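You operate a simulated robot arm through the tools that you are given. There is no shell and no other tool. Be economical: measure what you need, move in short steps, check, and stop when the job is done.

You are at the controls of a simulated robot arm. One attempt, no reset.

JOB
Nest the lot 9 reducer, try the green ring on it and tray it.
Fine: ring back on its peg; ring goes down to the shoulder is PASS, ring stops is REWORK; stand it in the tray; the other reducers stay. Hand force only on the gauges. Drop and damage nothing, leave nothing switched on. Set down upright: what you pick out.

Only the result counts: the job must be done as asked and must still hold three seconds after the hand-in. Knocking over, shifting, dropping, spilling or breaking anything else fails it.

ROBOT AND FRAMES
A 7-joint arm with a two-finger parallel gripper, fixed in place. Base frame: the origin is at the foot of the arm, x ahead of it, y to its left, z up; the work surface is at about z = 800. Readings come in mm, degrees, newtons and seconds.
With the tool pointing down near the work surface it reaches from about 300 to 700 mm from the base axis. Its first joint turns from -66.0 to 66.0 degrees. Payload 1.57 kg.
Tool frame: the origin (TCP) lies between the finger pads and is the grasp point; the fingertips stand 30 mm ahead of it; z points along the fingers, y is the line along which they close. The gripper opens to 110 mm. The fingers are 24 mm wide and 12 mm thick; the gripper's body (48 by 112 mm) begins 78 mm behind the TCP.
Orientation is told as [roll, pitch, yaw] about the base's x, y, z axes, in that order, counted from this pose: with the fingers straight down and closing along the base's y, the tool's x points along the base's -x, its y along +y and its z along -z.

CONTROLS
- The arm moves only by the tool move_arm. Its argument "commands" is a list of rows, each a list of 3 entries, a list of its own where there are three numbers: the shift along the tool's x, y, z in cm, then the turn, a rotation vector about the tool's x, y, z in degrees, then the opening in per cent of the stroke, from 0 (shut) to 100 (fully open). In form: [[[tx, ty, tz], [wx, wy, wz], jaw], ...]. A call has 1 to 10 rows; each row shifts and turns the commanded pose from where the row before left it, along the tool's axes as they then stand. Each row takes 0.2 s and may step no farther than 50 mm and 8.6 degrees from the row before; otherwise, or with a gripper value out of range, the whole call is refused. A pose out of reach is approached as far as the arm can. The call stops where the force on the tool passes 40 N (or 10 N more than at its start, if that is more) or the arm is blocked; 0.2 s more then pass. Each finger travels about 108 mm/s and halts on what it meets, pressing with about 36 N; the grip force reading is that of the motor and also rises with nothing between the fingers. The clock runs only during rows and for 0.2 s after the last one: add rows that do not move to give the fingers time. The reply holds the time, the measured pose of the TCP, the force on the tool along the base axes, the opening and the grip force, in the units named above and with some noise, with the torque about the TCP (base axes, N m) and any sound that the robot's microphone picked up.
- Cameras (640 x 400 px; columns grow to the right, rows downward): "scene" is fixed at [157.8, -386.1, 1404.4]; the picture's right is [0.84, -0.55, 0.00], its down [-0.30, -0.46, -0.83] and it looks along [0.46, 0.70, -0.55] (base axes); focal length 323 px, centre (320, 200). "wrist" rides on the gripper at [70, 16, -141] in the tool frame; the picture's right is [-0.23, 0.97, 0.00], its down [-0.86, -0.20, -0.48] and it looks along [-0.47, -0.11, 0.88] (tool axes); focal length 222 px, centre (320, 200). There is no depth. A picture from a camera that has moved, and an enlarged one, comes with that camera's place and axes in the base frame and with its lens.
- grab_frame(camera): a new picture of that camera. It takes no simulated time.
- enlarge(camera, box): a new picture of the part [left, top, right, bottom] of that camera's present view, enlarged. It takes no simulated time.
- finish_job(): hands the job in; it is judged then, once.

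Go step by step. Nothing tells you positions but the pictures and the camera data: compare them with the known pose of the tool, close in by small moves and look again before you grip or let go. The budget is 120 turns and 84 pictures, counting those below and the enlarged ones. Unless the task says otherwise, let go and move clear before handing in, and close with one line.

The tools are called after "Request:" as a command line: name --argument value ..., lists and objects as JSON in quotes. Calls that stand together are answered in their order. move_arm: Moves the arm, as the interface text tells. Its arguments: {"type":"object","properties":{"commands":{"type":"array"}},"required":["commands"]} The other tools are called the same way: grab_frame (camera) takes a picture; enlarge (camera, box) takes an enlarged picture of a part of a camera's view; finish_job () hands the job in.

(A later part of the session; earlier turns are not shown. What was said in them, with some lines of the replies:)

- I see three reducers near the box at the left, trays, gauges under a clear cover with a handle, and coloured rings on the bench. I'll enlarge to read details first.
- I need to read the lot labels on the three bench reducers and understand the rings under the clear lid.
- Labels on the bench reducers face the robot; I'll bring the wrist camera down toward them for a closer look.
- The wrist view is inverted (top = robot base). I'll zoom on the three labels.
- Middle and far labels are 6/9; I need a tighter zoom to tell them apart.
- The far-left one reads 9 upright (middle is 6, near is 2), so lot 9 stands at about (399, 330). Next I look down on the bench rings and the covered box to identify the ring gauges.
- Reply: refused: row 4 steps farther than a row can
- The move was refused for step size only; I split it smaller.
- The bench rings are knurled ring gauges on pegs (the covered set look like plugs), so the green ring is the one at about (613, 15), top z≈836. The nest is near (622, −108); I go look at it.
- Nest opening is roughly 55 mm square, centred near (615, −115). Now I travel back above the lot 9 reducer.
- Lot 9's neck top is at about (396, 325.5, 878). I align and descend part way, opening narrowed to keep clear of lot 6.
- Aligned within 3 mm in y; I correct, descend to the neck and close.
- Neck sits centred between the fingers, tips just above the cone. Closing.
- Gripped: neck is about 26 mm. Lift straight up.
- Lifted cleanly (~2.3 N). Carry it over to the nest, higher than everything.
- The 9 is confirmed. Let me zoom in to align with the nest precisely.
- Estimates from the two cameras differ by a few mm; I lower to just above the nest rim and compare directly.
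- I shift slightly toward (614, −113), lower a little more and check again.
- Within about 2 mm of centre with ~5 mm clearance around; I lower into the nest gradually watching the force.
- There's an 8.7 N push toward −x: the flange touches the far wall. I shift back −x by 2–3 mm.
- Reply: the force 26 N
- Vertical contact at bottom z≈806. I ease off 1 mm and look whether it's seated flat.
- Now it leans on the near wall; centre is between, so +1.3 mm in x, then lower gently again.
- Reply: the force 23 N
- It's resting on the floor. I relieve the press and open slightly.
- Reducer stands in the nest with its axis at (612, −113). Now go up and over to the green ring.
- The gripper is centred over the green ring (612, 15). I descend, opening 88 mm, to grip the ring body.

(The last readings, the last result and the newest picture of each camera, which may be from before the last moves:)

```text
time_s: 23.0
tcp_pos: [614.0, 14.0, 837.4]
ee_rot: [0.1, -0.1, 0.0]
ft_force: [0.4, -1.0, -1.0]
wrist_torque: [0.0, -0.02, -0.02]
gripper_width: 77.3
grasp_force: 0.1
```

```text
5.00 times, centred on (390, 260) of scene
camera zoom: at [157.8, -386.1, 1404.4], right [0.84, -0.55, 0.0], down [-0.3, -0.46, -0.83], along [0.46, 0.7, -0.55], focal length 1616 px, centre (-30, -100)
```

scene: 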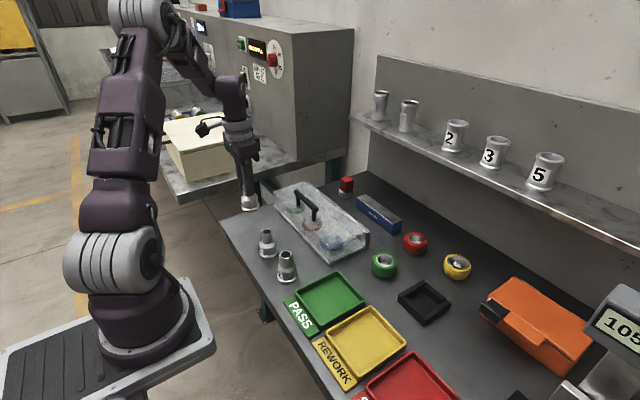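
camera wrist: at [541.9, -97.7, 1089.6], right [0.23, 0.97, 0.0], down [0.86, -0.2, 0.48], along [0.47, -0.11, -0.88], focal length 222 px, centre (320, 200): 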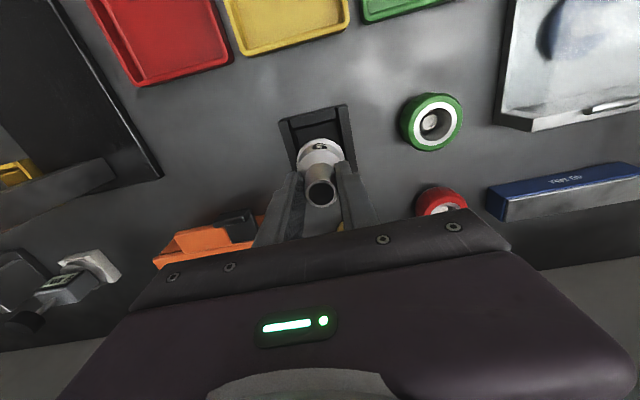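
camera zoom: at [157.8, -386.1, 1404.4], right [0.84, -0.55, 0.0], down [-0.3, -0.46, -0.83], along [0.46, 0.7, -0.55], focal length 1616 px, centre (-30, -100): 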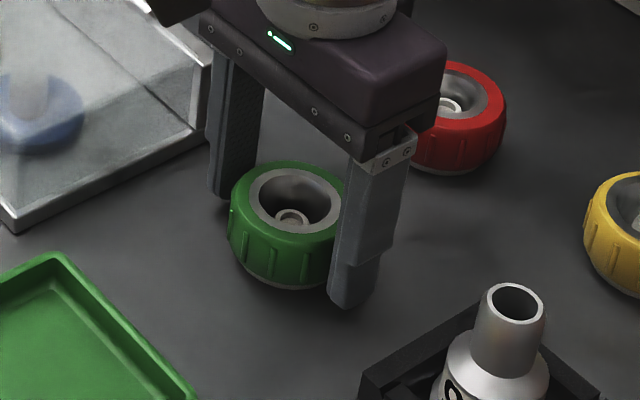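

Ring is centred within ~1 mm. Closing on it.

Request:
move_arm --commands '[[[0, 0.1, 0], [0, 0, 0], 60], [[0, 0, 0], [0, 0, 0], 45], [[0, 0, 0], [0, 0, 0], 45], [[0, 0, 0], [0, 0, 0], 45]]'

Request:
move_arm --commands '[[[0, 0, -0.5], [0, 0, 0], 45], [[0, 0, -1.5], [0, 0, 0], 45], [[0, 0, -2], [0, 0, 0], 45]]'

Request:
enlarge --camera "scene" --box '[350, 200, 450, 300]'

```text
time_s: 24.0
tcp_pos: [613.1, 14.9, 838.0]
ee_rot: [0.0, 0.2, -0.1]
ft_force: [0.1, 1.8, 0.0]
wrist_torque: [-0.03, 0.03, 0.0]
gripper_width: 61.1
grasp_force: 36.2
```

```text
time_s: 24.8
tcp_pos: [612.3, 15.6, 880.0]
ee_rot: [0.0, 0.1, 0.0]
ft_force: [-0.7, 0.2, -1.6]
wrist_torque: [0.02, 0.04, 0.02]
gripper_width: 61.0
grasp_force: 36.2
```

```text
4.00 times, centred on (400, 250) of scene
camera zoom: at [157.8, -386.1, 1404.4], right [0.84, -0.55, 0.0], down [-0.3, -0.46, -0.83], along [0.46, 0.7, -0.55], focal length 1292 px, centre (0, 0)
```

zoom: 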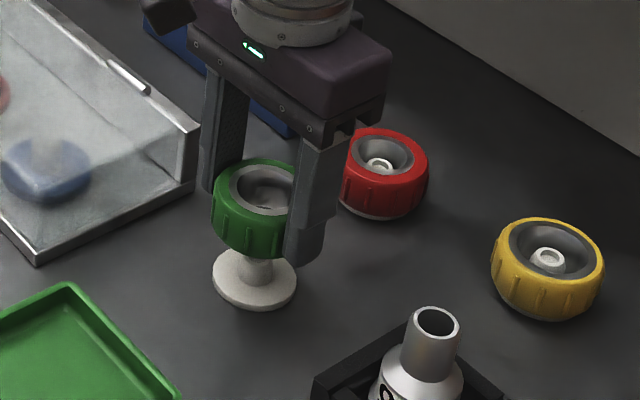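

Ring lifted off its peg (peg with round foot stays). Raise and carry over the nested reducer.

Request:
move_arm --commands '[[[0, 0, -4], [0, 0, 0], 45], [[0, 0, -3.5], [0, 0, 0], 45], [[0, -4.3, 0], [0, 0, 0], 45], [[0, -4.3, 0], [0, 0, 0], 45], [[0, -4.35, 0], [0, 0, 0], 45], [[0, 0, 0], [0, 0, 0], 45]]'

Request:
enlarge --camera "wrist" --box '[240, 120, 400, 240]'

Request:
enlarge --camera "scene" --box '[380, 210, 480, 320]'

```text
time_s: 26.2
tcp_pos: [612.2, -113.3, 954.8]
ee_rot: [0.0, -0.1, 0.0]
ft_force: [0.3, 0.7, -1.5]
wrist_torque: [0.02, 0.01, 0.01]
gripper_width: 60.9
grasp_force: 35.9
```

```text
3.33 times, centred on (320, 180) of wrist
camera zoom: at [542.4, -96.1, 1095.8], right [0.23, 0.97, 0.0], down [0.86, -0.2, 0.48], along [0.47, -0.11, -0.88], focal length 740 px, centre (320, 267)
```

zoom: 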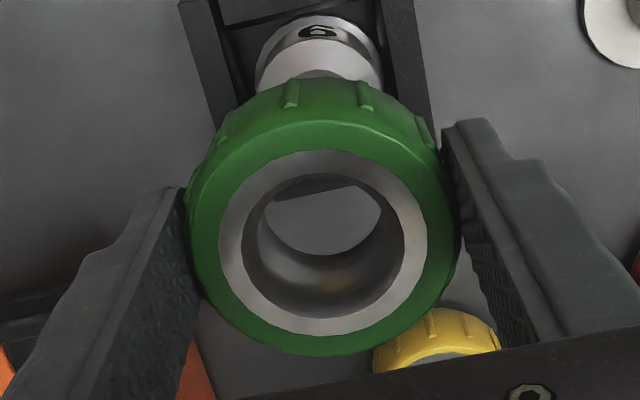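

```text
3.64 times, centred on (430, 265) of scene
camera zoom: at [157.8, -386.1, 1404.3], right [0.84, -0.55, 0.0], down [-0.3, -0.46, -0.83], along [0.46, 0.7, -0.55], focal length 1175 px, centre (-80, -36)
```

zoom: 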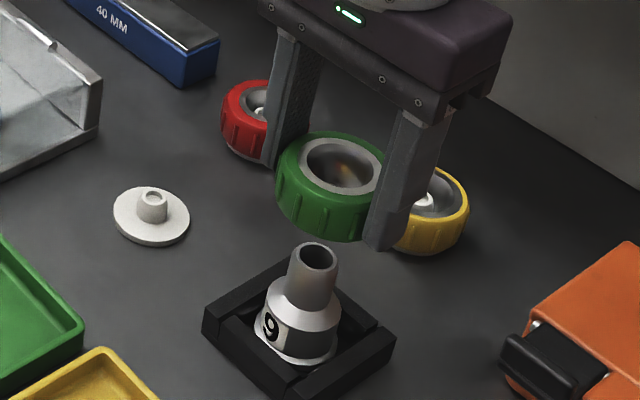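

Ring bore and neck line up. I lower to just above the neck and check.

Request:
move_arm --commands '[[[0, 0, 1.5], [0, 0, 0], 45], [[0, 0, 1.5], [0, 0, 0], 45], [[0, 0, 0], [0, 0, 0], 45]]'

Request:
enlarge --camera "wrist" --box '[260, 140, 380, 230]'

Request:
enlarge --camera "scene" --box '[390, 230, 470, 320]'

```text
time_s: 27.0
tcp_pos: [613.4, -113.8, 923.8]
ee_rot: [0.0, 0.0, 0.1]
ft_force: [0.7, 0.4, -1.8]
wrist_torque: [-0.03, 0.0, -0.02]
gripper_width: 60.8
grasp_force: 36.0
```

```text
4.44 times, centred on (320, 185) of wrist
camera zoom: at [542.0, -97.4, 1064.5], right [0.23, 0.97, 0.0], down [0.86, -0.2, 0.48], along [0.47, -0.11, -0.88], focal length 987 px, centre (320, 267)
```

zoom: 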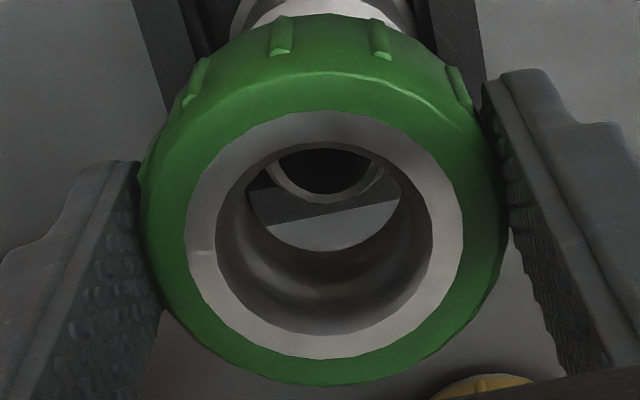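

```text
4.44 times, centred on (430, 275) of scene
camera zoom: at [157.8, -386.1, 1404.3], right [0.84, -0.55, 0.0], down [-0.3, -0.46, -0.83], along [0.46, 0.7, -0.55], focal length 1436 px, centre (-169, -133)
```

zoom: 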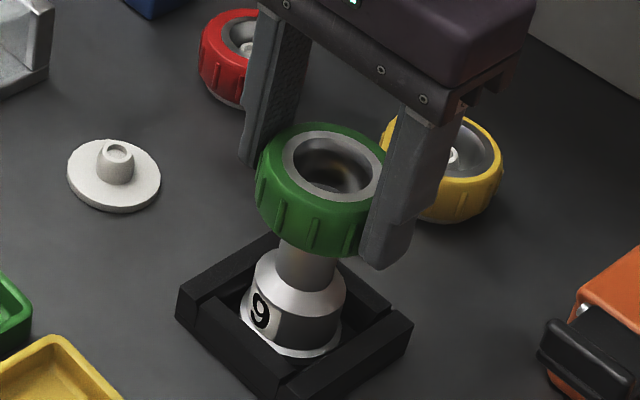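

The ring looks about 3–4 mm too far in +x relative to the neck (x isn't constrained by the grip). I shift −3 mm and look again.

Request:
move_arm --commands '[[[0.3, 0, 0.3], [0, 0, 0], 45], [[0, 0, 0], [0, 0, 0], 45]]'

Request:
enlarge --camera "wrist" --box '[290, 150, 350, 200]'

Request:
enlarge --camera "scene" --box '[400, 245, 450, 300]'

```text
time_s: 27.6
tcp_pos: [608.9, -115.0, 920.7]
ee_rot: [-0.1, 0.0, 0.0]
ft_force: [0.3, 0.1, -2.5]
wrist_torque: [-0.01, -0.01, -0.03]
gripper_width: 60.9
grasp_force: 35.9
```

```text
8.00 times, centred on (320, 175) of wrist
camera zoom: at [538.9, -97.4, 1061.8], right [0.23, 0.97, 0.0], down [0.86, -0.2, 0.48], along [0.47, -0.11, -0.88], focal length 1777 px, centre (320, 400)
```

zoom: 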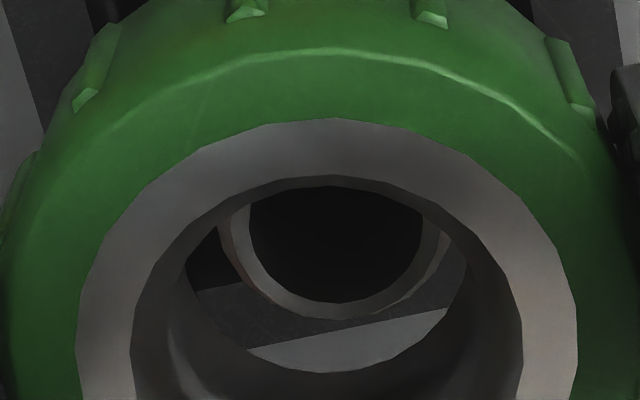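

```text
7.27 times, centred on (425, 272) of scene
camera zoom: at [157.8, -386.1, 1404.4], right [0.84, -0.55, 0.0], down [-0.3, -0.46, -0.83], along [0.46, 0.7, -0.55], focal length 2350 px, centre (-444, -327)
```

zoom: 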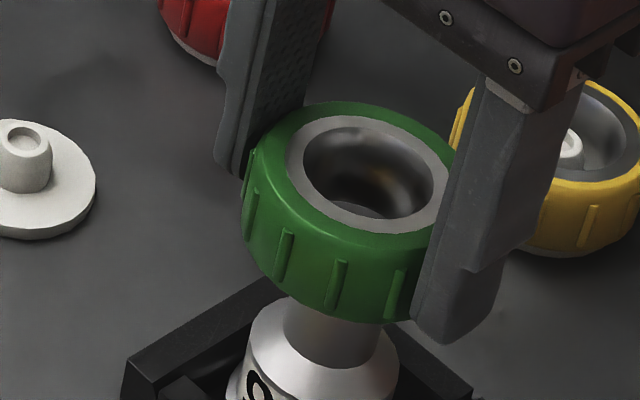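

Closer. A further −1.2 mm x, +0.8 mm y, then lower slowly onto the neck.

Request:
move_arm --commands '[[[0.12, 0.08, 0], [0, 0, 0], 45], [[0, 0, 0.3], [0, 0, 0], 45], [[0, 0, 0], [0, 0, 0], 45]]'

Request:
enlarge --camera "wrist" --box '[290, 150, 350, 200]'

```text
time_s: 28.4
tcp_pos: [608.6, -113.3, 919.5]
ee_rot: [-0.1, 0.0, 0.0]
ft_force: [-0.1, -0.5, -2.0]
wrist_torque: [0.01, -0.01, 0.01]
gripper_width: 61.0
grasp_force: 36.1
```

```text
8.00 times, centred on (320, 175) of wrist
camera zoom: at [537.2, -96.6, 1059.3], right [0.23, 0.97, 0.0], down [0.86, -0.2, 0.48], along [0.47, -0.11, -0.88], focal length 1777 px, centre (320, 400)
```

zoom: 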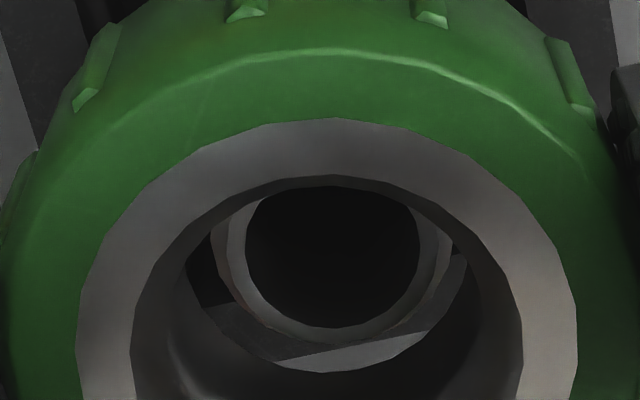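

Coaxial now. Lower slowly over the neck.

Request:
move_arm --commands '[[[0, 0.04, 0.25], [0, 0, 0], 45], [[0, 0, 0.25], [0, 0, 0], 45], [[0, 0, 0.25], [0, 0, 0], 45], [[0, 0, 0], [0, 0, 0], 45]]'

Request:
enlarge --camera "wrist" --box '[290, 150, 350, 200]'

```text
time_s: 29.4
tcp_pos: [608.5, -112.4, 911.2]
ee_rot: [0.0, 0.0, -0.1]
ft_force: [0.7, 0.3, -1.8]
wrist_torque: [0.0, -0.01, 0.02]
gripper_width: 61.3
grasp_force: 36.4
```

```text
8.00 times, centred on (320, 175) of wrist
camera zoom: at [537.2, -96.1, 1051.9], right [0.23, 0.97, 0.0], down [0.86, -0.2, 0.48], along [0.47, -0.11, -0.88], focal length 1777 px, centre (320, 400)
```

zoom: 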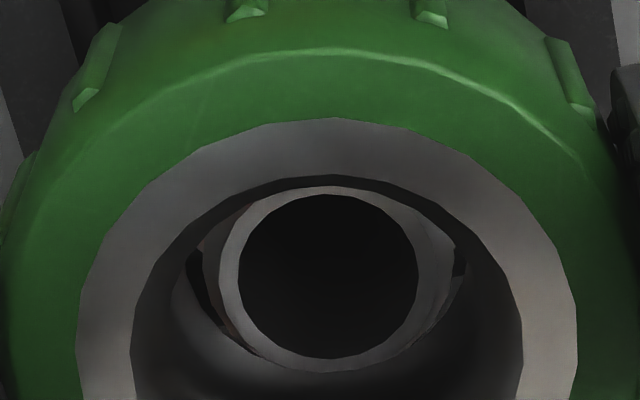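

Neck has entered the bore with no force. Continue down in small steps.

Request:
move_arm --commands '[[[0, 0, 0.2], [0, 0, 0], 45], [[0, 0, 0.2], [0, 0, 0], 45], [[0, 0, 0.2], [0, 0, 0], 45], [[0, 0, 0], [0, 0, 0], 45]]'

Request:
enlarge --camera "wrist" --box '[280, 150, 360, 220]'

```text
time_s: 30.4
tcp_pos: [608.3, -112.3, 905.5]
ee_rot: [0.0, -0.1, 0.0]
ft_force: [6.9, -1.2, 3.6]
wrist_torque: [-0.04, -0.29, 0.0]
gripper_width: 60.9
grasp_force: 35.6
```

```text
5.71 times, centred on (320, 185) of wrist
camera zoom: at [537.2, -95.9, 1045.9], right [0.23, 0.97, 0.0], down [0.85, -0.2, 0.48], along [0.47, -0.11, -0.88], focal length 1269 px, centre (320, 286)
```

zoom: 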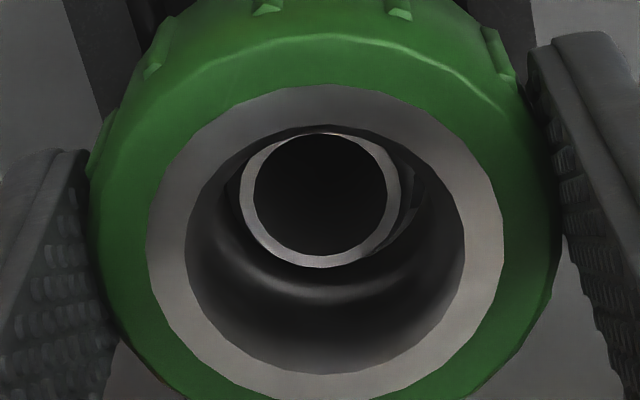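

Side contact pushes the ring +x; I ease it +0.8 mm that way.

Request:
move_arm --commands '[[[-0.08, 0, 0], [0, 0, 0], 45], [[0, 0, 0], [0, 0, 0], 45]]'

```text
time_s: 31.0
tcp_pos: [608.4, -112.3, 903.3]
ee_rot: [0.0, 0.1, 0.1]
ft_force: [0.9, -0.3, -3.4]
wrist_torque: [0.0, 0.02, -0.01]
gripper_width: 61.0
grasp_force: 35.3
```

Request:
move_arm --commands '[[[-0.03, 0, 0.2], [0, 0, 0], 45], [[0, 0, 0.2], [0, 0, 0], 45], [[0, 0, 0], [0, 0, 0], 45]]'

```text
time_s: 31.8
tcp_pos: [608.7, -113.0, 900.2]
ee_rot: [0.0, 0.0, 0.0]
ft_force: [2.5, 0.7, -1.1]
wrist_torque: [0.04, -0.04, 0.05]
gripper_width: 60.9
grasp_force: 36.4
```

Request:
move_arm --commands '[[[-0.04, 0, 0], [0, 0, 0], 45], [[0, 0, 0.2], [0, 0, 0], 45], [[0, 0, 0.2], [0, 0, 0], 45], [[0, 0, 0], [0, 0, 0], 45]]'

Request:
enlarge --camera "scene" --box '[397, 255, 450, 315]'

Request:
enlarge --camera "wrist" --box '[280, 150, 360, 220]'

```text
time_s: 32.8
tcp_pos: [609.3, -112.9, 895.9]
ee_rot: [0.0, 0.0, 0.1]
ft_force: [0.1, 0.2, -1.8]
wrist_torque: [0.03, -0.01, -0.02]
gripper_width: 61.2
grasp_force: 36.4
```

```text
6.67 times, centred on (424, 285) of scene
camera zoom: at [157.8, -386.1, 1404.4], right [0.84, -0.55, 0.0], down [-0.3, -0.46, -0.83], along [0.46, 0.7, -0.55], focal length 2154 px, centre (-370, -367)
```

zoom: 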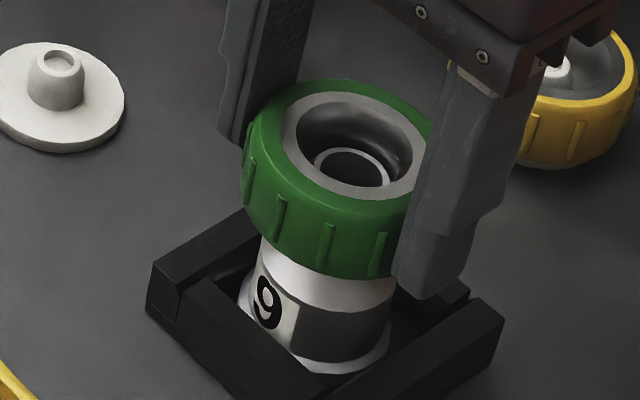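

```text
5.71 times, centred on (320, 185) of wrist
camera zoom: at [538.4, -95.7, 1037.5], right [0.23, 0.97, 0.0], down [0.86, -0.2, 0.48], along [0.47, -0.11, -0.88], focal length 1269 px, centre (320, 286)
```

zoom: 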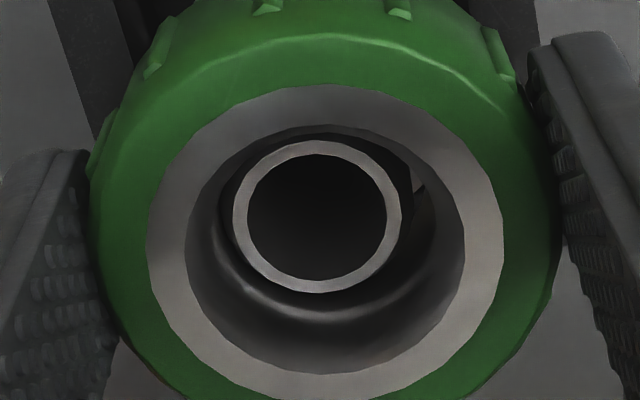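

No force; keep lowering, nudging −y 0.4 mm.

Request:
move_arm --commands '[[[0, -0.04, 0.2], [0, 0, 0], 45], [[0, 0, 0.2], [0, 0, 0], 45], [[0, 0, 0], [0, 0, 0], 45]]'

```text
time_s: 33.6
tcp_pos: [609.0, -113.7, 893.7]
ee_rot: [0.0, -0.1, 0.0]
ft_force: [-0.1, 1.2, -2.0]
wrist_torque: [-0.01, 0.02, 0.03]
gripper_width: 60.9
grasp_force: 36.5
```

Request:
move_arm --commands '[[[0, 0, 0.15], [0, 0, 0], 45], [[0, 0, 0.15], [0, 0, 0], 45], [[0, 0, 0], [0, 0, 0], 45]]'

```text
time_s: 34.4
tcp_pos: [608.8, -114.6, 888.7]
ee_rot: [0.0, 0.0, 0.0]
ft_force: [-0.3, 0.0, -2.0]
wrist_torque: [0.01, 0.02, -0.02]
gripper_width: 60.9
grasp_force: 36.0
```

Request:
move_arm --commands '[[[0, 0, 0.15], [0, 0, 0], 45], [[0, 0, 0.15], [0, 0, 0], 45], [[0, 0, 0], [0, 0, 0], 45]]'

Request:
enlarge --camera "scene" --box '[397, 255, 450, 315]'

```text
time_s: 35.2
tcp_pos: [609.1, -113.9, 887.2]
ee_rot: [0.0, -0.1, -0.1]
ft_force: [1.2, 0.1, -1.4]
wrist_torque: [0.02, -0.04, 0.0]
gripper_width: 61.1
grasp_force: 35.8
```

```text
6.67 times, centred on (424, 285) of scene
camera zoom: at [157.9, -386.1, 1404.3], right [0.84, -0.55, 0.0], down [-0.3, -0.46, -0.83], along [0.46, 0.7, -0.55], focal length 2154 px, centre (-370, -367)
```

zoom: 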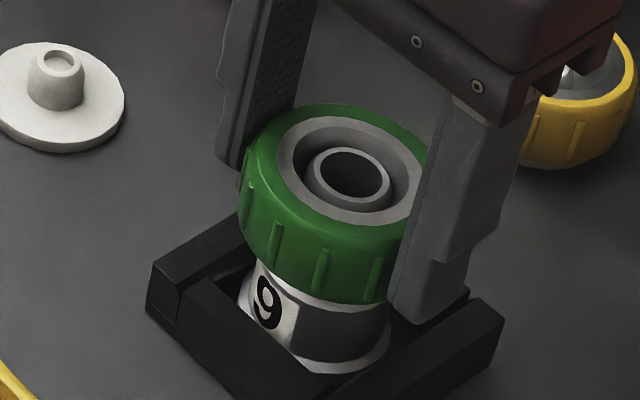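

Request:
move_arm --commands '[[[-0.02, 0, 0.15], [0, 0, 0], 45], [[0, 0, 0.15], [0, 0, 0], 45], [[0, 0, 0], [0, 0, 0], 45]]'

```text
time_s: 36.0
tcp_pos: [608.3, -113.3, 883.3]
ee_rot: [0.0, 0.0, 0.0]
ft_force: [0.1, -0.4, -1.9]
wrist_torque: [0.02, 0.01, 0.0]
gripper_width: 60.9
grasp_force: 36.0
```

Request:
move_arm --commands '[[[0, 0, 0.15], [0, 0, 0], 45], [[0, 0, 0.15], [0, 0, 0], 45], [[0, 0, 0], [0, 0, 0], 45]]'

Request:
enlarge --camera "scene" --box '[397, 255, 450, 315]'

```text
time_s: 36.8
tcp_pos: [609.7, -113.3, 881.0]
ee_rot: [0.0, 0.0, 0.0]
ft_force: [-4.8, 0.7, 12.5]
wrist_torque: [0.07, 0.28, 0.0]
gripper_width: 61.2
grasp_force: 36.2
```

```text
6.67 times, centred on (424, 285) of scene
camera zoom: at [157.5, -386.0, 1404.4], right [0.84, -0.55, 0.0], down [-0.3, -0.46, -0.83], along [0.46, 0.7, -0.55], focal length 2154 px, centre (-370, -367)
```

zoom: 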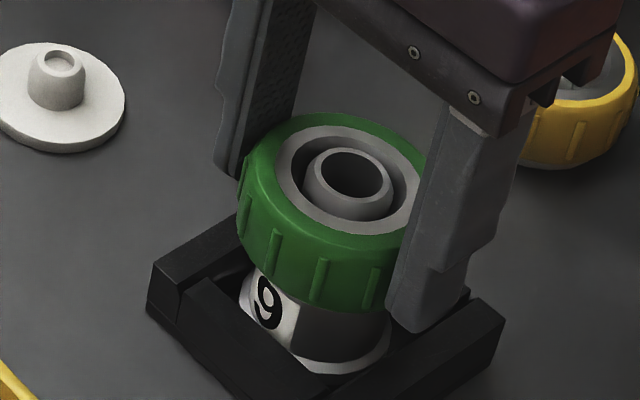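

Contact at TCP z≈880.5 after free travel, the cone hidden: it seems to be on the shoulder. I relieve, recentre in x and confirm it isn't a sideways jam.

Request:
move_arm --commands '[[[0.05, 0, -0.2], [0, 0, 0], 45], [[0, 0, 0.15], [0, 0, 0], 45], [[0, 0, 0], [0, 0, 0], 45]]'

Request:
move_arm --commands '[[[0, 0, 0.08], [0, 0, 0], 45], [[0, 0, 0], [0, 0, 0], 45]]'

Request:
enlarge --camera "wrist" --box '[260, 130, 380, 230]'

```text
time_s: 37.6
tcp_pos: [608.0, -111.9, 882.1]
ee_rot: [-0.1, -0.1, 0.0]
ft_force: [0.9, 0.6, 1.9]
wrist_torque: [0.0, 0.0, -0.01]
gripper_width: 61.2
grasp_force: 35.8
```

```text
time_s: 38.2
tcp_pos: [609.0, -113.4, 880.8]
ee_rot: [0.0, -0.1, 0.0]
ft_force: [-0.8, 1.5, 17.7]
wrist_torque: [0.12, 0.18, 0.01]
gripper_width: 61.2
grasp_force: 36.1
```

```text
4.00 times, centred on (320, 180) of wrist
camera zoom: at [537.7, -96.2, 1022.1], right [0.23, 0.97, 0.0], down [0.85, -0.2, 0.48], along [0.47, -0.11, -0.88], focal length 888 px, centre (320, 280)
```

zoom: 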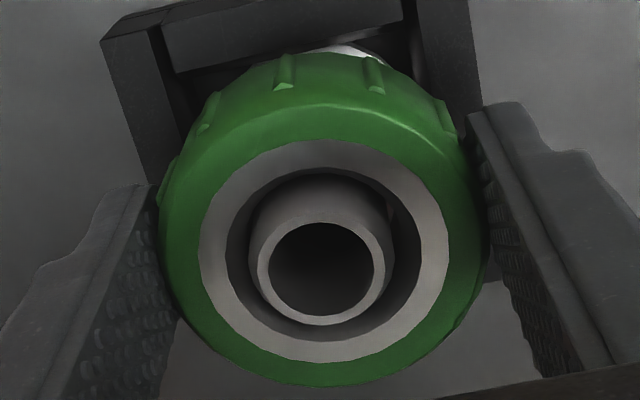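

A solid purely vertical stop with the neck standing proud of the ring: ring is down on the shoulder → PASS. I lift the ring straight off.

Request:
move_arm --commands '[[[0, 0, -0.3], [0, 0, 0], 45], [[0, 0, -0.6], [0, 0, 0], 45], [[0, 0, -1], [0, 0, 0], 45], [[0, 0, -1.2], [0, 0, 0], 45], [[0, 0, -1.2], [0, 0, 0], 45], [[0, 0, -3], [0, 0, 0], 45]]'

Request:
grab_frame --camera "scene"

```text
time_s: 39.6
tcp_pos: [608.8, -112.6, 954.3]
ee_rot: [0.0, 0.0, 0.1]
ft_force: [0.7, 0.1, -2.5]
wrist_torque: [0.03, -0.01, 0.0]
gripper_width: 61.3
grasp_force: 36.1
```

```text
22 pictures are left
```

scene: 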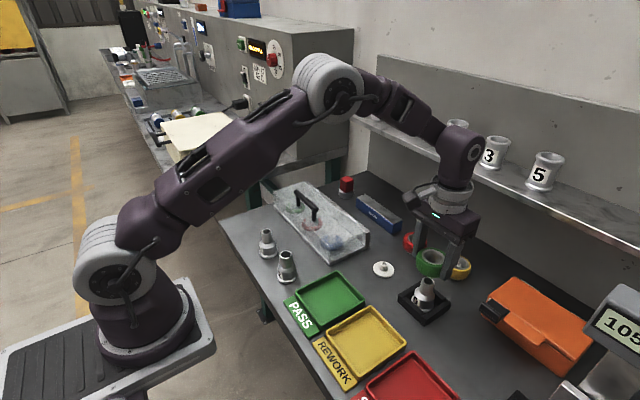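

Reducer still in the nest. Move the ring back above its peg and check.

Request:
move_arm --commands '[[[-0.1, 4.3, 0], [0, 0, 0], 45], [[-0.1, 4.3, 0], [0, 0, 0], 45], [[-0.1, 4.27, 0], [0, 0, 0], 45], [[0, 0, 4], [0, 0, 0], 45], [[0, 0, 4], [0, 0, 0], 45], [[0, 0, 0], [0, 0, 0], 45]]'

Request:
enlarge --camera "wrist" --box '[270, 130, 370, 220]'

Request:
enlarge --camera "scene" --box '[350, 225, 420, 295]'

```text
time_s: 41.0
tcp_pos: [610.3, 16.2, 872.5]
ee_rot: [0.0, 0.0, 0.0]
ft_force: [-0.4, 0.5, -1.9]
wrist_torque: [-0.03, 0.03, -0.02]
gripper_width: 61.3
grasp_force: 36.6
```

```text
4.44 times, centred on (320, 175) of wrist
camera zoom: at [540.5, 33.5, 1013.2], right [0.23, 0.97, 0.0], down [0.86, -0.2, 0.48], along [0.47, -0.11, -0.88], focal length 987 px, centre (320, 311)
```

zoom: 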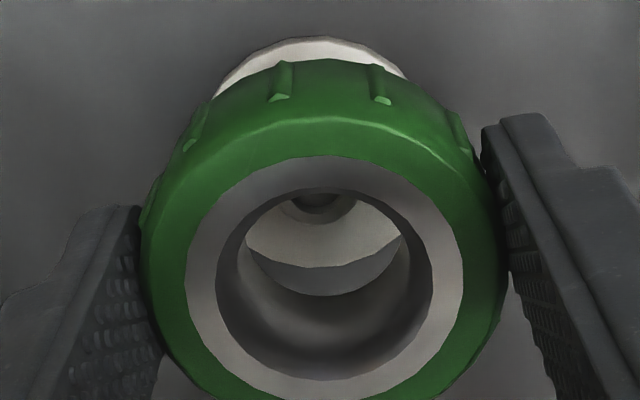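

```text
5.71 times, centred on (385, 260) of scene
camera zoom: at [157.8, -386.1, 1404.4], right [0.84, -0.55, 0.0], down [-0.3, -0.46, -0.83], along [0.46, 0.7, -0.55], focal length 1846 px, centre (-51, -143)
```

zoom: 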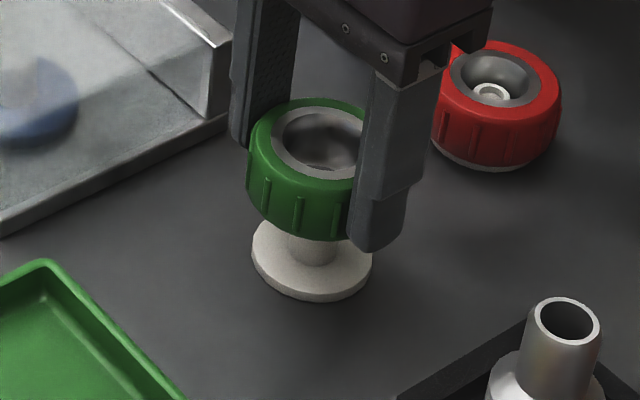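

Roughly coaxial with ample clearance (peg 16 mm in ~28 mm bore); shift −1.7 mm in y and lower.

Request:
move_arm --commands '[[[0, -0.17, 0.8], [0, 0, 0], 45], [[0, 0, 0.6], [0, 0, 0], 45], [[0, 0, 0.6], [0, 0, 0], 45], [[0, 0, 0.6], [0, 0, 0], 45], [[0, 0, 0.4], [0, 0, 0], 45], [[0, 0, 0], [0, 0, 0], 45]]'

```text
time_s: 42.4
tcp_pos: [611.6, 13.5, 842.4]
ee_rot: [0.0, 0.1, 0.0]
ft_force: [-0.2, -0.6, -2.6]
wrist_torque: [0.02, 0.0, 0.03]
gripper_width: 61.0
grasp_force: 36.1
```

Request:
move_arm --commands '[[[0, 0, 0.25], [0, 0, 0], 45], [[0, 0, 0.15], [0, 0, 0], 45], [[0, 0, 0], [0, 0, 0], 45]]'

Request:
enlarge --camera "scene" --box '[350, 225, 420, 295]'

```text
time_s: 43.2
tcp_pos: [611.2, 14.8, 839.3]
ee_rot: [0.0, 0.0, 0.1]
ft_force: [-1.5, 1.3, 4.3]
wrist_torque: [0.12, -0.07, 0.01]
gripper_width: 61.1
grasp_force: 36.0
```

```text
5.71 times, centred on (385, 260) of scene
camera zoom: at [157.7, -386.1, 1404.4], right [0.84, -0.55, 0.0], down [-0.3, -0.46, -0.83], along [0.46, 0.7, -0.55], focal length 1846 px, centre (-51, -143)
```

zoom: 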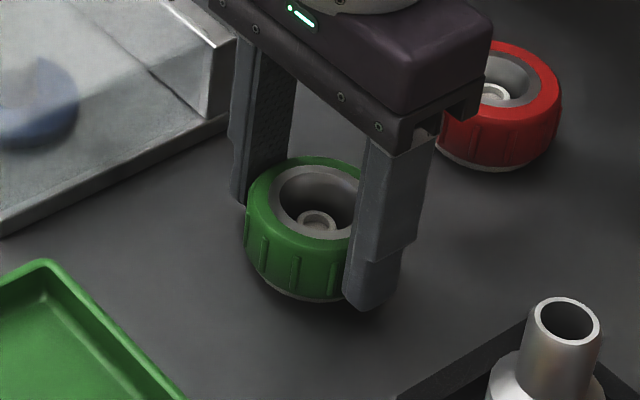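

Ring rests on its foot again (light +Fz). Release, opening gradually, and rise.

Request:
move_arm --commands '[[[0, 0, 0], [0, 0, 0], 60], [[0, 0, 0], [0, 0, 0], 75], [[0, 0, 0], [0, 0, 0], 85], [[0, 0, -1], [0, 0, 0], 85], [[0, 0, -3], [0, 0, 0], 85], [[0, 0, -4], [0, 0, 0], 85], [[0, 0, -4], [0, 0, 0], 60]]'

Request:
enlarge --camera "scene" --box '[330, 200, 480, 320]'

```text
time_s: 44.8
tcp_pos: [613.7, 13.7, 959.9]
ee_rot: [0.0, 0.0, 0.0]
ft_force: [-0.8, 0.2, 1.2]
wrist_torque: [-0.01, -0.02, 0.01]
gripper_width: 66.2
grasp_force: 0.1
```

```text
3.33 times, centred on (405, 260) of scene
camera zoom: at [157.8, -386.1, 1404.4], right [0.84, -0.55, 0.0], down [-0.3, -0.46, -0.83], along [0.46, 0.7, -0.55], focal length 1077 px, centre (37, 0)
```

zoom: 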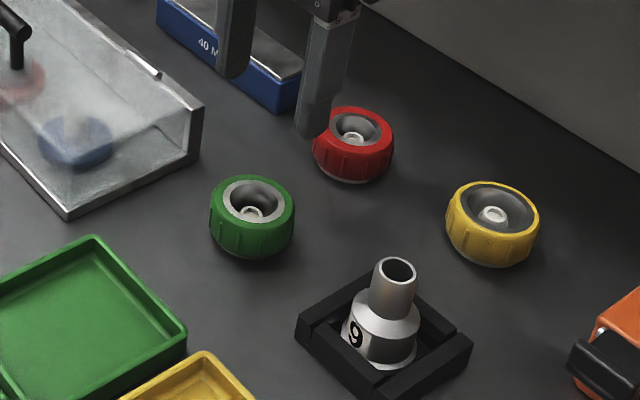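

Ring is home on its peg. Back over the nested reducer to take it out.

Request:
move_arm --commands '[[[0.09, -4.25, 0], [0, 0, 0], 55], [[0.09, -4.25, 0], [0, 0, 0], 55], [[0.09, -4.26, 0], [0, 0, 0], 55], [[0, 0, 3], [0, 0, 0], 55], [[0, 0, 0], [0, 0, 0], 55]]'

Request:
enlarge --camera "wrist" --box '[240, 110, 400, 230]'

```text
time_s: 46.0
tcp_pos: [609.9, -116.3, 929.2]
ee_rot: [0.0, 0.1, 0.0]
ft_force: [-0.5, 0.4, -0.6]
wrist_torque: [-0.02, 0.04, -0.03]
gripper_width: 60.5
grasp_force: 0.1
```

```text
3.33 times, centred on (320, 170) of wrist
camera zoom: at [539.3, -99.0, 1070.7], right [0.23, 0.97, 0.0], down [0.86, -0.2, 0.48], along [0.47, -0.11, -0.88], focal length 740 px, centre (320, 300)
```

zoom: 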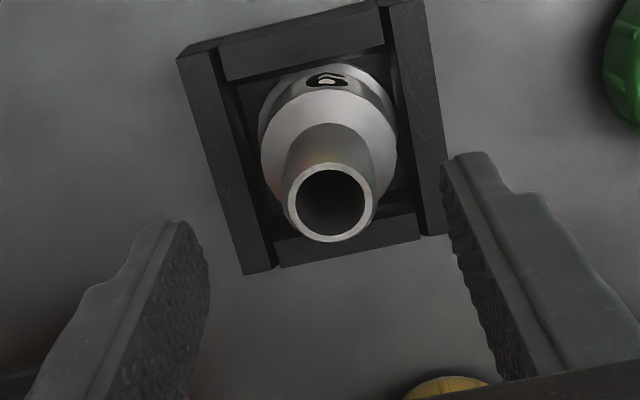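

Request:
move_arm --commands '[[[0, 0.2, 2], [0, 0, 0], 55], [[0, 0, 2.2], [0, 0, 0], 55], [[0, 0, 0], [0, 0, 0], 38], [[0, 0, 0], [0, 0, 0], 30]]'

Request:
enlarge --camera "wrist" --box '[240, 120, 400, 240]'

```text
time_s: 47.0
tcp_pos: [609.1, -113.6, 885.3]
ee_rot: [-0.1, 0.0, 0.0]
ft_force: [1.4, 0.0, 0.4]
wrist_torque: [-0.01, 0.03, 0.0]
gripper_width: 33.2
grasp_force: 0.1
```

```text
3.33 times, centred on (320, 180) of wrist
camera zoom: at [538.3, -96.5, 1027.0], right [0.23, 0.97, 0.0], down [0.86, -0.2, 0.48], along [0.47, -0.11, -0.88], focal length 740 px, centre (320, 267)
```

zoom: 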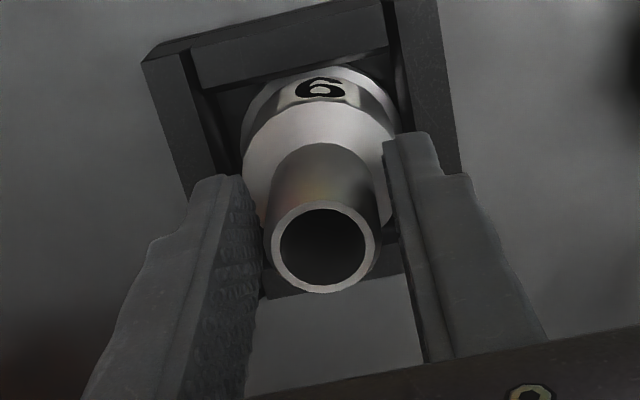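

Neck is centred between the fingers. Close and lift straight out of the nest.

Request:
move_arm --commands '[[[0, 0, 0], [0, 0, 0], 25], [[0, 0, 0], [0, 0, 0], 15], [[0, 0, 0], [0, 0, 0], 15], [[0, 0, 0], [0, 0, 0], 15]]'

Request:
move_arm --commands '[[[0, 0, -0.5], [0, 0, 0], 15], [[0, 0, -1], [0, 0, 0], 15], [[0, 0, -1.5], [0, 0, 0], 15], [[0, 0, -3], [0, 0, 0], 15], [[0, 0, -3], [0, 0, 0], 15]]'

Request:
grab_frame --camera "scene"

```text
time_s: 48.0
tcp_pos: [609.9, -113.6, 885.9]
ee_rot: [0.0, -0.1, 0.0]
ft_force: [-0.4, -0.4, 0.6]
wrist_torque: [-0.04, 0.02, 0.0]
gripper_width: 26.4
grasp_force: 36.3
```

```text
time_s: 49.2
tcp_pos: [607.8, -112.9, 974.6]
ee_rot: [0.1, -0.1, 0.0]
ft_force: [0.1, -0.3, -2.9]
wrist_torque: [0.01, -0.02, 0.03]
gripper_width: 26.5
grasp_force: 36.2
```

```text
15 pictures are left
```

scene: 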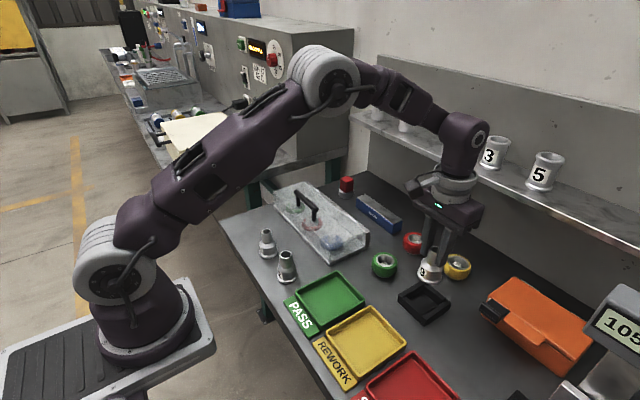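

Lot 9 is out of the nest. Carry to above the PASS tray (~450, 17).

Request:
move_arm --commands '[[[3.2, 2.6, 0], [0, 0, 0], 15], [[3.2, 2.6, 0], [0, 0, 0], 15], [[3.2, 2.6, 0], [0, 0, 0], 15], [[3.2, 2.6, 0], [0, 0, 0], 15], [[3.2, 2.6, 0], [0, 0, 0], 15], [[0, 0, 2.5], [0, 0, 0], 15], [[0, 0, 2.5], [0, 0, 0], 15], [[0, 0, 0], [0, 0, 0], 15]]'

Request:
grab_frame --camera "wrist"

Request:
enlarge --camera "scene" --box '[270, 230, 400, 350]'

```text
time_s: 51.0
tcp_pos: [447.9, 16.0, 925.7]
ee_rot: [0.0, 0.0, 0.0]
ft_force: [0.2, -0.3, -3.0]
wrist_torque: [-0.03, 0.03, 0.02]
gripper_width: 26.5
grasp_force: 35.6
```

```text
14 pictures are left
camera wrist: at [376.6, 33.5, 1066.5], right [0.23, 0.97, 0.0], down [0.86, -0.2, 0.48], along [0.47, -0.11, -0.88], focal length 222 px, centre (320, 200)
```

wrist: 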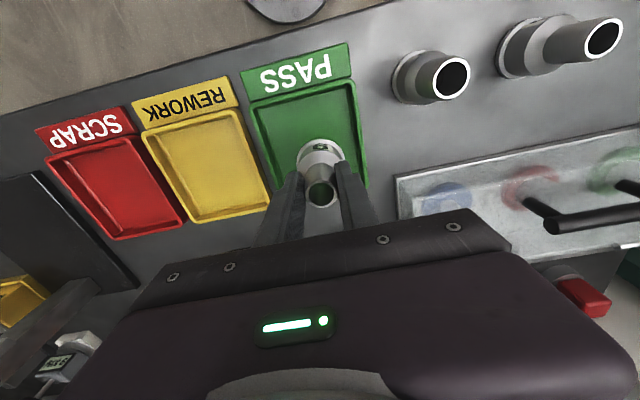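

```text
3.33 times, centred on (335, 290) of scene
camera zoom: at [157.8, -386.1, 1404.4], right [0.84, -0.55, 0.0], down [-0.3, -0.46, -0.83], along [0.46, 0.7, -0.55], focal length 1077 px, centre (270, -100)
```

zoom: 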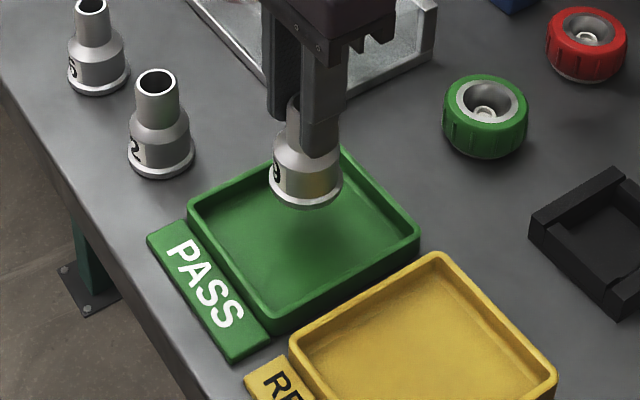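

Projected landing is the centre of the PASS tray. Lower, slowing near the floor.

Request:
move_arm --commands '[[[0, 0, 2.2], [0, 0, 0], 15], [[0, 0, 1.3], [0, 0, 0], 15], [[0, 0, 0.3], [0, 0, 0], 15], [[0, 0, 0], [0, 0, 0], 15]]'

Request:
move_arm --commands '[[[0, 0, 0.2], [0, 0, 0], 15], [[0, 0, 0], [0, 0, 0], 15]]'

Request:
enlarge --camera "scene" --box '[280, 240, 380, 340]'

```text
time_s: 52.0
tcp_pos: [449.8, 17.1, 888.7]
ee_rot: [0.0, 0.1, 0.1]
ft_force: [-1.1, -0.6, -3.1]
wrist_torque: [-0.02, 0.02, -0.03]
gripper_width: 26.0
grasp_force: 36.5
```

```text
time_s: 52.6
tcp_pos: [448.9, 17.8, 887.2]
ee_rot: [0.0, 0.1, 0.0]
ft_force: [0.5, 0.4, -2.2]
wrist_torque: [0.0, -0.01, 0.01]
gripper_width: 26.4
grasp_force: 36.4
```

```text
4.00 times, centred on (330, 290) of scene
camera zoom: at [157.8, -386.1, 1404.4], right [0.84, -0.55, 0.0], down [-0.3, -0.46, -0.83], along [0.46, 0.7, -0.55], focal length 1292 px, centre (280, -160)
```

zoom: 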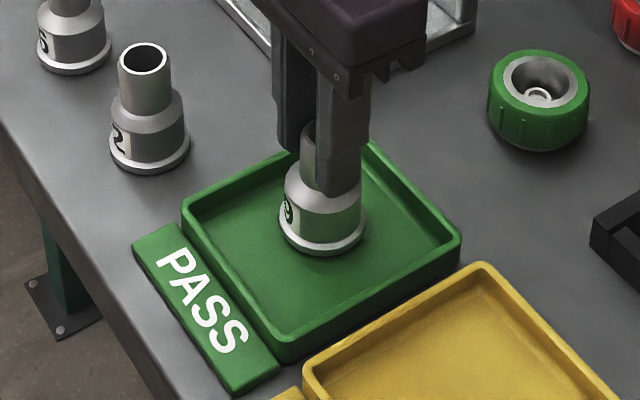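

Request:
move_arm --commands '[[[0, 0, 0.12], [0, 0, 0], 15], [[0, 0, 0.12], [0, 0, 0], 15], [[0, 0, 0], [0, 0, 0], 15]]'

Request:
move_arm --commands '[[[0, 0, 0.1], [0, 0, 0], 15], [[0, 0, 0], [0, 0, 0], 15]]'

```text
time_s: 53.4
tcp_pos: [448.4, 18.2, 884.4]
ee_rot: [0.1, 0.0, 0.0]
ft_force: [-3.4, 1.3, 24.1]
wrist_torque: [0.03, 0.29, 0.1]
gripper_width: 26.4
grasp_force: 36.4
```

```text
time_s: 54.0
tcp_pos: [450.3, 18.0, 883.5]
ee_rot: [0.0, -0.1, 0.0]
ft_force: [-0.8, 0.6, 25.7]
wrist_torque: [0.01, -0.22, 0.06]
gripper_width: 26.1
grasp_force: 36.0
```

Floor contact reached. Relieve the press to near zero before releasing.

Request:
move_arm --commands '[[[0, 0, -0.17], [0, 0, 0], 15], [[0, 0, 0], [0, 0, 0], 15]]'

```text
time_s: 54.6
tcp_pos: [447.7, 18.3, 883.7]
ee_rot: [0.0, 0.1, 0.0]
ft_force: [-0.4, -0.8, -3.2]
wrist_torque: [0.02, 0.02, 0.02]
gripper_width: 26.5
grasp_force: 35.6
```

Request:
move_arm --commands '[[[0, 0, 0.07], [0, 0, 0], 15], [[0, 0, 0], [0, 0, 0], 15]]'

```text
time_s: 55.2
tcp_pos: [449.2, 17.9, 884.2]
ee_rot: [0.0, 0.0, 0.0]
ft_force: [0.2, 0.6, -3.0]
wrist_torque: [0.02, 0.01, 0.04]
gripper_width: 26.3
grasp_force: 36.2
```

Request:
move_arm --commands '[[[0, 0, 0.05], [0, 0, 0], 15], [[0, 0, 0], [0, 0, 0], 15]]'

```text
time_s: 55.8
tcp_pos: [449.9, 18.2, 883.3]
ee_rot: [-0.1, 0.0, 0.1]
ft_force: [-0.5, 0.1, -1.7]
wrist_torque: [-0.01, 0.0, 0.0]
gripper_width: 26.6
grasp_force: 35.5
```

It's just touching the floor. Release slowly and rise.

Request:
move_arm --commands '[[[0, 0, 0], [0, 0, 0], 28], [[0, 0, 0], [0, 0, 0], 38], [[0, 0, 0], [0, 0, 0], 50], [[0, 0, 0], [0, 0, 0], 55], [[0, 0, -2], [0, 0, 0], 55], [[0, 0, -4], [0, 0, 0], 55], [[0, 0, -4.5], [0, 0, 0], 55]]'

Request:
grab_frame --camera "scene"

Request:
enlarge --camera "scene" --box '[280, 220, 480, 340]'

```text
time_s: 57.4
tcp_pos: [448.8, 19.7, 989.4]
ee_rot: [-0.1, 0.1, 0.0]
ft_force: [0.3, 0.1, 0.2]
wrist_torque: [-0.01, -0.01, -0.04]
gripper_width: 60.3
grasp_force: 0.0
```

```text
11 pictures are left
```

scene: 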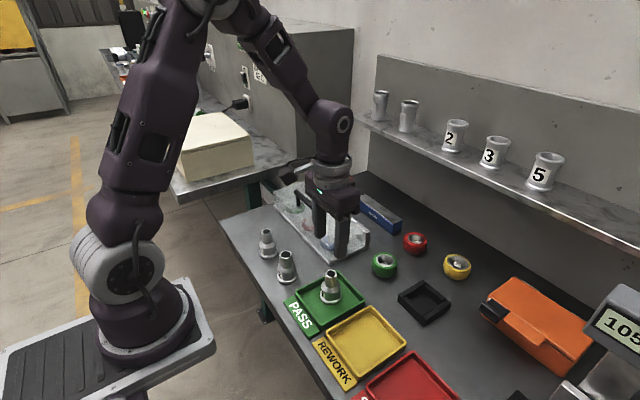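

```text
3.20 times, centred on (380, 280) of scene
camera zoom: at [157.8, -386.1, 1404.4], right [0.84, -0.55, 0.0], down [-0.3, -0.46, -0.83], along [0.46, 0.7, -0.55], focal length 1034 px, centre (128, -56)
```

zoom: 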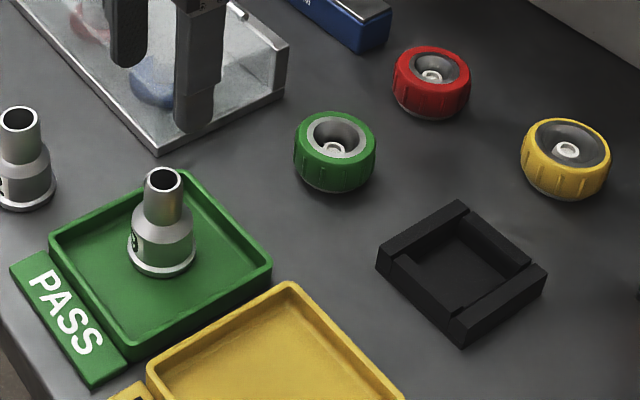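

Lot 9 stands upright in the PASS tray, the green ring is on its peg, the nest is empty, and lots 2 and 6 have not been moved. The arm is clear, so I'm handing in.

Request:
finish_job

```text
The job is handed in.
```

The job is handed in: the green ring went down to the shoulder on the lot 9 reducer, so it is a PASS and stands upright in the PASS tray, with the ring back on its peg.
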